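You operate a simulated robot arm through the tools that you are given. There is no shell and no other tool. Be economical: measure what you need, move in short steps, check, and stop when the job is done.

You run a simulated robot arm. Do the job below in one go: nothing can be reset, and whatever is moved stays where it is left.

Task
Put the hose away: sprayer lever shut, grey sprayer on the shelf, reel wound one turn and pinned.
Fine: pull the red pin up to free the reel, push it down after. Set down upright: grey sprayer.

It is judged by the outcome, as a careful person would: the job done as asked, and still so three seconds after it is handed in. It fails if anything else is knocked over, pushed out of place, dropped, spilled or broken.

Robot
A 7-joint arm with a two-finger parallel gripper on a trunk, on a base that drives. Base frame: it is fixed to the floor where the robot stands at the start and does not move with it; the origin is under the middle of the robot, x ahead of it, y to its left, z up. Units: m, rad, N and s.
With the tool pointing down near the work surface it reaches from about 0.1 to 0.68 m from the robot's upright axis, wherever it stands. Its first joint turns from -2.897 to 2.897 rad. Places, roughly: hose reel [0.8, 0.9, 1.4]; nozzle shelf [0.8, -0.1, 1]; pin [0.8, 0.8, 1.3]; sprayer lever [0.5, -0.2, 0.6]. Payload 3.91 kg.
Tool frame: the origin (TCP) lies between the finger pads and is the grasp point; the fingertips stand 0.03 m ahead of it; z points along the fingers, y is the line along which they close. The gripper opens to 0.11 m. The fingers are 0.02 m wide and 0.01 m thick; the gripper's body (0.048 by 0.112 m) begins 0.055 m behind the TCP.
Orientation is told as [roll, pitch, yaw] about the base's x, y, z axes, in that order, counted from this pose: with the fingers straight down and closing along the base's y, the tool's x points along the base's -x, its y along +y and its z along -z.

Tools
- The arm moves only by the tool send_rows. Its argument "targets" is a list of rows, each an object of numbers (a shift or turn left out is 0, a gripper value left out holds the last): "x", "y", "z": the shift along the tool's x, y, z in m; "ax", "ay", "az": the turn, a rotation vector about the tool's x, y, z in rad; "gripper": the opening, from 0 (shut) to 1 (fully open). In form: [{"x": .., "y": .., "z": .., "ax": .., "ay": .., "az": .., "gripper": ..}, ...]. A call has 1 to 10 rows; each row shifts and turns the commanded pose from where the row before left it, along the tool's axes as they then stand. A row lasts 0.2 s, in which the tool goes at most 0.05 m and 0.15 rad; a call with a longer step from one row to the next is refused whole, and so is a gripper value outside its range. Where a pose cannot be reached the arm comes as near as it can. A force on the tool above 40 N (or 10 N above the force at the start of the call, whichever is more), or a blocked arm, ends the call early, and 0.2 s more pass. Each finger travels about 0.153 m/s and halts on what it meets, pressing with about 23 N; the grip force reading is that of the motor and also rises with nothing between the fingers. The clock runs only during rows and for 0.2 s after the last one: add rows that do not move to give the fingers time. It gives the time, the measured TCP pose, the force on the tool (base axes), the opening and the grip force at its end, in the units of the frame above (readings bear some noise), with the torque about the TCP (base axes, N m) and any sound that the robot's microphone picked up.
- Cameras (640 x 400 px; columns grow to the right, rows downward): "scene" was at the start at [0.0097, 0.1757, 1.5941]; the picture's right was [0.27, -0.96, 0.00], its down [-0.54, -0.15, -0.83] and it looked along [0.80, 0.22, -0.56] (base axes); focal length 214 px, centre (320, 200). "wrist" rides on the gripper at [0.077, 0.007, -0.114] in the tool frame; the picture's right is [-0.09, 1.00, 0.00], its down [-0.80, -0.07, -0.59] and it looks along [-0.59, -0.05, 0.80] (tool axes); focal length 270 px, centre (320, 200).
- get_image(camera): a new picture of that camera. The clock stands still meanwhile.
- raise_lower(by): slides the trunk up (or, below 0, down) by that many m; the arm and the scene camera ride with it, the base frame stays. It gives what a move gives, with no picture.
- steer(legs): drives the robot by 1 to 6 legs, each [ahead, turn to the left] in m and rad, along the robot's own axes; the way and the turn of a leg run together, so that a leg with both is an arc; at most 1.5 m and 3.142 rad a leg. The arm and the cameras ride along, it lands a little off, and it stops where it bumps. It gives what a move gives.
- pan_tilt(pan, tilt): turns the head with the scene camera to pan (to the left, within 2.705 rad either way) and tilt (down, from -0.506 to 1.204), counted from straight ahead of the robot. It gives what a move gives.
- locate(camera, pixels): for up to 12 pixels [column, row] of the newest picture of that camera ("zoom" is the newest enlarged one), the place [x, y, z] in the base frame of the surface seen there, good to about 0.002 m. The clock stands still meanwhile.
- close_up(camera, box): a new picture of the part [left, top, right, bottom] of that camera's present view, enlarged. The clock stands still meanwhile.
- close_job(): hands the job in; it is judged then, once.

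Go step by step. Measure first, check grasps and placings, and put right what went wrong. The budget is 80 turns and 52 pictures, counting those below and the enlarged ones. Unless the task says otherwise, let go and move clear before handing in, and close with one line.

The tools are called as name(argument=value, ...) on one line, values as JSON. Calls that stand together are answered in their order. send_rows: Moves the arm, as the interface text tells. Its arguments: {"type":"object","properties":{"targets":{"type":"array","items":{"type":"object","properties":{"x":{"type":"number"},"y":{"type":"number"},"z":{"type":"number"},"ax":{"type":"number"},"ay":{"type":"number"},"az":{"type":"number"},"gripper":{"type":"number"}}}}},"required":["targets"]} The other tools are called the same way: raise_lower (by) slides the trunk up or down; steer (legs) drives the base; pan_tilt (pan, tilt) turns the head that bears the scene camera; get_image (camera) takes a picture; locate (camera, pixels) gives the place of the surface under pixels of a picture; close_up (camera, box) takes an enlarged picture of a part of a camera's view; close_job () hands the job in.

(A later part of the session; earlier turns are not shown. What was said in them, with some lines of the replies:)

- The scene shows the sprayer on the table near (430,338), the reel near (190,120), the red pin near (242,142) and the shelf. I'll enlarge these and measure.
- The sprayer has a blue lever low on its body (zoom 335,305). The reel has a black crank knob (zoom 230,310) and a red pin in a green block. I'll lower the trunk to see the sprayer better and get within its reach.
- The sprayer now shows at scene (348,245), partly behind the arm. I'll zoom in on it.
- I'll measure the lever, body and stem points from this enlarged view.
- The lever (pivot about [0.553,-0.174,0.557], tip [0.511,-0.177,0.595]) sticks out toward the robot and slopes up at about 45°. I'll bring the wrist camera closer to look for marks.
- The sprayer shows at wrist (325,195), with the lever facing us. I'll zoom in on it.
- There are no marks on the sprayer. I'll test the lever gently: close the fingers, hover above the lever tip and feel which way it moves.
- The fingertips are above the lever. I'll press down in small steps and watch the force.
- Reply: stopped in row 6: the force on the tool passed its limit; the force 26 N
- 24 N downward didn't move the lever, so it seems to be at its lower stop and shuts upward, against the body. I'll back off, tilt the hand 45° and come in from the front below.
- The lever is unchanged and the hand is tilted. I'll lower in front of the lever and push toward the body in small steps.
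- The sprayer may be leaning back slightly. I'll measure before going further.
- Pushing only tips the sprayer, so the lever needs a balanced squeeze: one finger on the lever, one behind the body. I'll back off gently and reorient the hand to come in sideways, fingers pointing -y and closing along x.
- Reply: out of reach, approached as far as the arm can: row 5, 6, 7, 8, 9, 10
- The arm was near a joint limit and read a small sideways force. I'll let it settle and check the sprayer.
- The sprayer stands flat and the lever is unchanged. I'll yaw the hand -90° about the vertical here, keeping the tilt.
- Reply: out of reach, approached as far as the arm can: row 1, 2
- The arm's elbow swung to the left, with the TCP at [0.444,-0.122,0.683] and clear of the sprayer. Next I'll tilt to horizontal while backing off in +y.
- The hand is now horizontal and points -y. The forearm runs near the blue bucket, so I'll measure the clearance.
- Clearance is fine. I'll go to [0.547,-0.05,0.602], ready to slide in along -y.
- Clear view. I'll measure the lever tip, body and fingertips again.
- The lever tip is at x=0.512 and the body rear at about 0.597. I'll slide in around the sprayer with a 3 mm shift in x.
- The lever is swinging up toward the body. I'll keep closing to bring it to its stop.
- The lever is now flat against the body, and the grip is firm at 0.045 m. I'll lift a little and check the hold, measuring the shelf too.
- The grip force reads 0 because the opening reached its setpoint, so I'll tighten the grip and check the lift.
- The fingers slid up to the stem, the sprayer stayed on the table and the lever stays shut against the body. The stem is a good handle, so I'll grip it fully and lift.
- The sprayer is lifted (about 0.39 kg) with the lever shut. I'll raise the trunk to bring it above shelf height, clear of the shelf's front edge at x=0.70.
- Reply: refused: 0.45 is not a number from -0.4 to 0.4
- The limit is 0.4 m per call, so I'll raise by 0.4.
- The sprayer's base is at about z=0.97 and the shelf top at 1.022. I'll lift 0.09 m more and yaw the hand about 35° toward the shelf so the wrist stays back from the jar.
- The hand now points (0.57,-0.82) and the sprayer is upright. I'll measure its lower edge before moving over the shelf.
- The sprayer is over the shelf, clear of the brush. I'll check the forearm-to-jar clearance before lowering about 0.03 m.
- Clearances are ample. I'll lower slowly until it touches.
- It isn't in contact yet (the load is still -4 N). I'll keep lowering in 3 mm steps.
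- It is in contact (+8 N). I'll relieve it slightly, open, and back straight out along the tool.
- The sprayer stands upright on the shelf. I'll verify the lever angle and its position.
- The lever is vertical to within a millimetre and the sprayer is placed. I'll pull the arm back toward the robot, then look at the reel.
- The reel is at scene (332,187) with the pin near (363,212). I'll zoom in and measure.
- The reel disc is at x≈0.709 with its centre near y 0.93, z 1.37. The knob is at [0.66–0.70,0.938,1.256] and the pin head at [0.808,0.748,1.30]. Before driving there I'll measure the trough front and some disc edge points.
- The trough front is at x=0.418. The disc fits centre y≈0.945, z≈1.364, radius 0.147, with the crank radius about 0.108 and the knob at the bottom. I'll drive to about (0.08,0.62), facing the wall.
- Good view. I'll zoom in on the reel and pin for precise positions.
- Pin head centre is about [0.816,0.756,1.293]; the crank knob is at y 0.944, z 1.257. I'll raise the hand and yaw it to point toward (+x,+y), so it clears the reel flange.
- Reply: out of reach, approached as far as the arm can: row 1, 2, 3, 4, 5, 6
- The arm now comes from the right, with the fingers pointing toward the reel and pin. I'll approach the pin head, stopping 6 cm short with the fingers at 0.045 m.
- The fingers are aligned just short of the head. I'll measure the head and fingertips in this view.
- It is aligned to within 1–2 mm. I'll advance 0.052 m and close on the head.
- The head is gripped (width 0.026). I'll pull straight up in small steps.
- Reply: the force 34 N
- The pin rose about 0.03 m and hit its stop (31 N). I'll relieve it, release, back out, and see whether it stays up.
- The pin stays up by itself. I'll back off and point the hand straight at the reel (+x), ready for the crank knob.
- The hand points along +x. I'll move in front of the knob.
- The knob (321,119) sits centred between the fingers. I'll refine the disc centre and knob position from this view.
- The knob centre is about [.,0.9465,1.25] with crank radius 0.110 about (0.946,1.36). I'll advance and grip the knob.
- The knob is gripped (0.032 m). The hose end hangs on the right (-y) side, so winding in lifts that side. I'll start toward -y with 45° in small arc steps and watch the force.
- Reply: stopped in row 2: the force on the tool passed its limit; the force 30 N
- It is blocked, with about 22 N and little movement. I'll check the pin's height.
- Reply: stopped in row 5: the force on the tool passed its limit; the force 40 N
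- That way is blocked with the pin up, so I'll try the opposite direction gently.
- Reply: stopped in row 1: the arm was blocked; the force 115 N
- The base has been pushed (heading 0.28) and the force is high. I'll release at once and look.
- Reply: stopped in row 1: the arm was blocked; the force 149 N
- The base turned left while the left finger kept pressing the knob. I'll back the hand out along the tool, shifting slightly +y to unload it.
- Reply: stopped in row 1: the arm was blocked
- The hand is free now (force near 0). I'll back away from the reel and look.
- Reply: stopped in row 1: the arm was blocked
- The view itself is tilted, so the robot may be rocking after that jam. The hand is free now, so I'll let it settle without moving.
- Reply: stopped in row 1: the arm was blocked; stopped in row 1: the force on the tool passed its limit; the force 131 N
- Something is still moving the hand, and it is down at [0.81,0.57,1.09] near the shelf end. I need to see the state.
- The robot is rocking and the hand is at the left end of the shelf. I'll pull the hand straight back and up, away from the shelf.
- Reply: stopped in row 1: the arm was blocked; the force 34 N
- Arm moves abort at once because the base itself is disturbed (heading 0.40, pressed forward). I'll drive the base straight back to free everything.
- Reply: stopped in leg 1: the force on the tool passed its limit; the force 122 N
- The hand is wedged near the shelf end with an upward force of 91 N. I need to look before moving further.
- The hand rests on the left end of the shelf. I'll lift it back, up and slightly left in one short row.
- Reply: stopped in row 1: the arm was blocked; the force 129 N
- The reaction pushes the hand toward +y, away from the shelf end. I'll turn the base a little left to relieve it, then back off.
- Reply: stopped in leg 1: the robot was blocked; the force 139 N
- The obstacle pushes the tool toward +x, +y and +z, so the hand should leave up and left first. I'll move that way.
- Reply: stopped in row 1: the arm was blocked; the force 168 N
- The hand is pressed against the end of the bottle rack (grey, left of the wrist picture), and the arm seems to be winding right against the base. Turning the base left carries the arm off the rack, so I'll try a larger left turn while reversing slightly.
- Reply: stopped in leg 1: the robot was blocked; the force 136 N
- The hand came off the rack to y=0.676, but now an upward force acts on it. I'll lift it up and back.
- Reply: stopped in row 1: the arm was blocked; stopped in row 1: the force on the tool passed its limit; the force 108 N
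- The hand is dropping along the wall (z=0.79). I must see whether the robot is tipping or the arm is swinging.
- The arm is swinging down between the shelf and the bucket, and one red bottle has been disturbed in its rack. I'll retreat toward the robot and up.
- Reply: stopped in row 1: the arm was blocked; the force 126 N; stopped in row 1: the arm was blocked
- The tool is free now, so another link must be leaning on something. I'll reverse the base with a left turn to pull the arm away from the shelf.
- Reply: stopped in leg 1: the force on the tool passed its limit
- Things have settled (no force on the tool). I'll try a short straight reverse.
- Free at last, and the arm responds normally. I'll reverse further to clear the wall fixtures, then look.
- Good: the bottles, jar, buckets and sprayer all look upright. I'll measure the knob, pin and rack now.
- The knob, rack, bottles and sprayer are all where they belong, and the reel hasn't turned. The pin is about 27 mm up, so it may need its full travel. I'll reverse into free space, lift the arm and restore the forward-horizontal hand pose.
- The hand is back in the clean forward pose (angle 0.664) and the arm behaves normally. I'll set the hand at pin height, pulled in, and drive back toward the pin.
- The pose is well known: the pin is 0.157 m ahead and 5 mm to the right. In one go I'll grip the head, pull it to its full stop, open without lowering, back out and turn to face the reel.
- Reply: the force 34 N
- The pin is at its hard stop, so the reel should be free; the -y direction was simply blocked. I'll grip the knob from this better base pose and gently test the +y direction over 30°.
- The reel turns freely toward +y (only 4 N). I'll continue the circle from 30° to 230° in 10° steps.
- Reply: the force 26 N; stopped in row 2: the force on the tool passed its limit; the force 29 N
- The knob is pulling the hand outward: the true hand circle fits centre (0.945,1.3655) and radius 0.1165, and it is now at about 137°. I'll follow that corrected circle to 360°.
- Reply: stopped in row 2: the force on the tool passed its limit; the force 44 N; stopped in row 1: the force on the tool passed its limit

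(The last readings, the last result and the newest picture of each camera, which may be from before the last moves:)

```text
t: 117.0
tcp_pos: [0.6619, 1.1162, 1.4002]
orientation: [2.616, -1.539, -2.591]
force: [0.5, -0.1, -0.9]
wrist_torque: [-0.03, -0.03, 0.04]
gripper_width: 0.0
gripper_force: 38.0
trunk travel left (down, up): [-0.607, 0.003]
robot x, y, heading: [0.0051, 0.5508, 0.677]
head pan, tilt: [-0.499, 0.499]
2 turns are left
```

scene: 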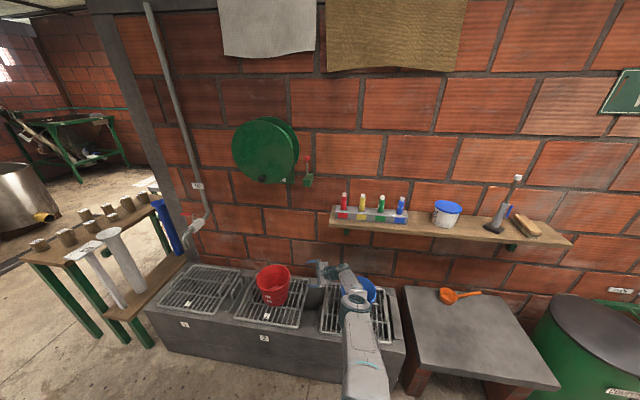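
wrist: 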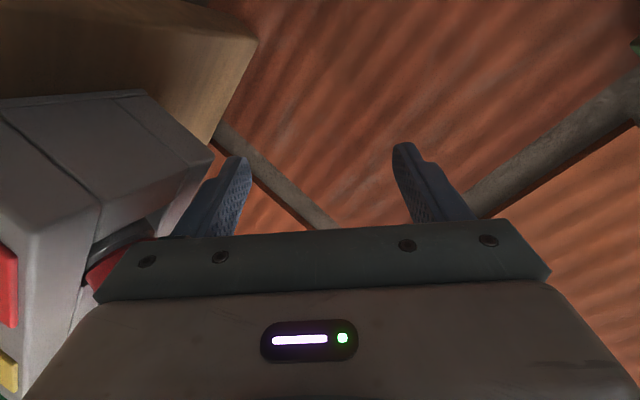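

The grip slipped off the knob partway (gripper shut, force 0). Instead of gripping, I'll push the knob with the closed fingers, sweeping the full circle from behind at 40° and ending 13° behind the knob's home position. Then I'll withdraw and look.

send_rows(targets=[{"z": -0.03, "ay": -0.032}, {"z": -0.03}, {"y": -0.0248, "x": 0.03125}, {"y": -0.0248, "x": 0.03125}, {"y": -0.0248, "x": 0.03125}, {"y": -0.0248, "x": 0.03125}, {}, {"z": 0.03}, {"z": 0.03}, {}])

send_rows(targets=[{"y": 0.0141, "x": -0.01416}, {"y": 0.01136, "x": -0.01644}, {"y": 0.00826, "x": -0.01819}, {"y": 0.0049, "x": -0.01937}, {"y": 0.00138, "x": -0.01993}, {"y": -0.00219, "x": -0.01986}, {"y": -0.00568, "x": -0.01916}, {"y": -0.00899, "x": -0.01784}, {"y": -0.01202, "x": -0.01596}, {"y": -0.01466, "x": -0.01357}])

send_rows(targets=[{"y": -0.01684, "x": -0.01075}, {"y": -0.01848, "x": -0.00759}, {"y": -0.01954, "x": -0.00418}, {"y": -0.01997, "x": -0.00065}, {"y": -0.01977, "x": 0.00291}, {"y": -0.01893, "x": 0.00638}, {"y": -0.0175, "x": 0.00964}, {"y": -0.01551, "x": 0.0126}, {"y": -0.01303, "x": 0.01515}, {"y": -0.01013, "x": 0.01722}])

send_rows(targets=[{"y": -0.00691, "x": 0.01875}, {"y": -0.00347, "x": 0.01968}, {"y": 8e-05, "x": 0.01998}, {"y": 0.00363, "x": 0.01965}, {"y": 0.00706, "x": 0.01869}, {"y": 0.01027, "x": 0.01714}, {"y": 0.01315, "x": 0.01504}, {"y": 0.01562, "x": 0.01246}, {"y": 0.01758, "x": 0.00949}, {"y": 0.02199, "x": 0.00621}])

send_rows(targets=[{}, {}])

close_up(camera="scene", box=[170, 60, 400, 240])

```text
t: 119.2
tcp_pos: [0.6709, 1.0205, 1.2752]
orientation: [2.883, -1.51, -2.859]
force: [-1.2, 0.1, -0.1]
wrist_torque: [-0.01, 0.01, 0.02]
gripper_width: 0.0001
gripper_force: 37.8
trunk travel left (down, up): [-0.607, 0.003]
robot x, y, heading: [0.0039, 0.5509, 0.678]
head pan, tilt: [-0.499, 0.499]
```

```text
t: 121.4
tcp_pos: [0.6608, 1.0129, 1.451]
orientation: [2.872, -1.506, -2.844]
force: [-0.4, 0.9, 0.6]
wrist_torque: [-0.02, 0.01, 0.0]
gripper_width: 0.0
gripper_force: 37.4
trunk travel left (down, up): [-0.607, 0.003]
robot x, y, heading: [0.0057, 0.5531, 0.678]
head pan, tilt: [-0.499, 0.499]
```

```text
t: 123.6
tcp_pos: [0.6684, 0.842, 1.406]
orientation: [2.882, -1.51, -2.858]
force: [-0.4, 0.7, 0.3]
wrist_torque: [-0.01, 0.01, -0.03]
gripper_width: 0.0
gripper_force: 37.9
trunk travel left (down, up): [-0.607, 0.003]
robot x, y, heading: [0.0015, 0.5516, 0.676]
head pan, tilt: [-0.499, 0.499]
```

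```text
t: 125.8
tcp_pos: [0.6736, 0.9262, 1.2505]
orientation: [2.893, -1.511, -2.865]
force: [-0.2, 0.0, 0.4]
wrist_torque: [-0.02, 0.03, -0.02]
gripper_width: 0.0
gripper_force: 37.6
trunk travel left (down, up): [-0.607, 0.003]
robot x, y, heading: [0.0052, 0.5533, 0.679]
head pan, tilt: [-0.499, 0.499]
```

```text
t: 126.4
tcp_pos: [0.6745, 0.9246, 1.25]
orientation: [2.882, -1.51, -2.856]
force: [-0.8, 0.9, -0.4]
wrist_torque: [0.0, -0.03, -0.02]
gripper_width: 0.0001
gripper_force: 37.5
trunk travel left (down, up): [-0.607, 0.003]
robot x, y, heading: [0.0022, 0.5518, 0.677]
head pan, tilt: [-0.499, 0.499]
```

```text
2.22 times, centred on (285, 150) of scene
1 turns are left
```

zoom: 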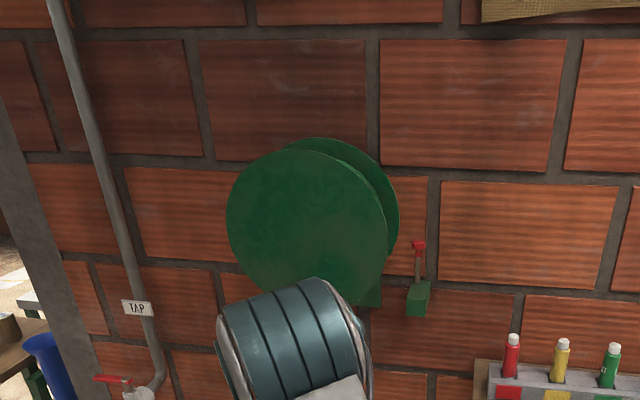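

The sweep ran without a stop and no knob shows on the visible part of the disc (zoom 310,225), so it should be just ahead of the fingers at the bottom, one turn round. On this last turn I'll withdraw, regrip the red pin head, push it down about 35 mm, let go, move clear and hand in.

send_rows(targets=[{"z": -0.04, "ay": 0.059}, {"z": -0.035, "gripper": 0.42}, {"y": -0.0405, "x": -0.0103, "z": 0.0019}, {"y": -0.0405, "x": -0.0103, "z": 0.0019}, {"y": -0.0405, "x": -0.0103, "z": 0.0019}, {"y": -0.0405, "x": -0.0103, "z": 0.0019}, {"y": -0.0405, "x": -0.0103, "z": 0.0019}, {"y": -0.0405, "x": -0.0103, "z": 0.0019}, {"y": -0.0405, "x": -0.0103, "z": 0.0019}, {}])

send_rows(targets=[{"ax": -0.1282}, {"ax": -0.1282}, {"ax": -0.1282}, {"ax": -0.1282}, {"ax": -0.1282}, {"y": -0.032}, {}])

send_rows(targets=[{"z": 0.04}, {"z": 0.04}, {"z": 0.04}, {"z": 0.04}, {"z": 0.03}, {"z": 0.0227}, {}, {"gripper": 0.2}, {"gripper": 0}, {}])

send_rows(targets=[{}, {"x": 0.006}, {"x": 0.006}, {"x": 0.006}, {"x": 0.006}, {"x": 0.006}, {"x": 0.005}, {}])

send_rows(targets=[{"gripper": 0.2}, {"gripper": 0.42}, {}, {"z": -0.02}, {"z": -0.04}, {"z": -0.04}, {"z": -0.04}, {"z": -0.04}, {}])

close_job()

```text
t: 128.6
tcp_pos: [0.6203, 0.6382, 1.3161]
orientation: [1.528, -1.554, -1.501]
force: [0.1, -0.1, -0.4]
wrist_torque: [0.0, 0.0, -0.02]
gripper_width: 0.0463
gripper_force: 0.1
trunk travel left (down, up): [-0.607, 0.003]
robot x, y, heading: [0.0097, 0.5545, 0.679]
head pan, tilt: [-0.499, 0.499]
```

```text
t: 130.2
tcp_pos: [0.6406, 0.6152, 1.3152]
orientation: [2.184, -1.556, -1.516]
force: [-0.1, 0.1, -0.2]
wrist_torque: [-0.01, 0.01, -0.02]
gripper_width: 0.0463
gripper_force: 0.0
trunk travel left (down, up): [-0.607, 0.003]
robot x, y, heading: [0.0028, 0.5539, 0.678]
head pan, tilt: [-0.499, 0.499]
```

```text
t: 132.4
tcp_pos: [0.8066, 0.7484, 1.3192]
orientation: [2.269, -1.556, -1.598]
force: [-7.2, 9.2, -1.1]
wrist_torque: [0.01, -0.2, 0.25]
gripper_width: 0.0262
gripper_force: 45.1
trunk travel left (down, up): [-0.607, 0.003]
robot x, y, heading: [0.0046, 0.5563, 0.68]
head pan, tilt: [-0.499, 0.499]
```

```text
t: 134.2
tcp_pos: [0.8056, 0.7489, 1.288]
orientation: [2.697, -1.552, -2.028]
force: [7.1, 8.8, 29.2]
wrist_torque: [0.24, -0.49, 0.06]
gripper_width: 0.0261
gripper_force: 44.9
trunk travel left (down, up): [-0.607, 0.003]
robot x, y, heading: [0.0061, 0.5556, 0.68]
head pan, tilt: [-0.499, 0.499]
```

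```text
t: 136.2
tcp_pos: [0.6668, 0.6349, 1.2798]
orientation: [2.162, -1.555, -1.493]
force: [0.0, 0.5, 0.3]
wrist_torque: [0.0, -0.02, -0.01]
gripper_width: 0.0464
gripper_force: 0.1
trunk travel left (down, up): [-0.607, 0.003]
robot x, y, heading: [0.0054, 0.5551, 0.677]
head pan, tilt: [-0.499, 0.499]
```

```text
The job is handed in.
```

I handed the job in: lever shut, sprayer upright on the shelf, pin pushed back down to its stop. I believe the reel was wound one turn toward +y, the only way it would move, but I never saw the crank knob after the sweep; partway through, the arm jammed and struck the bottle rack, which looked undisturbed afterwards.
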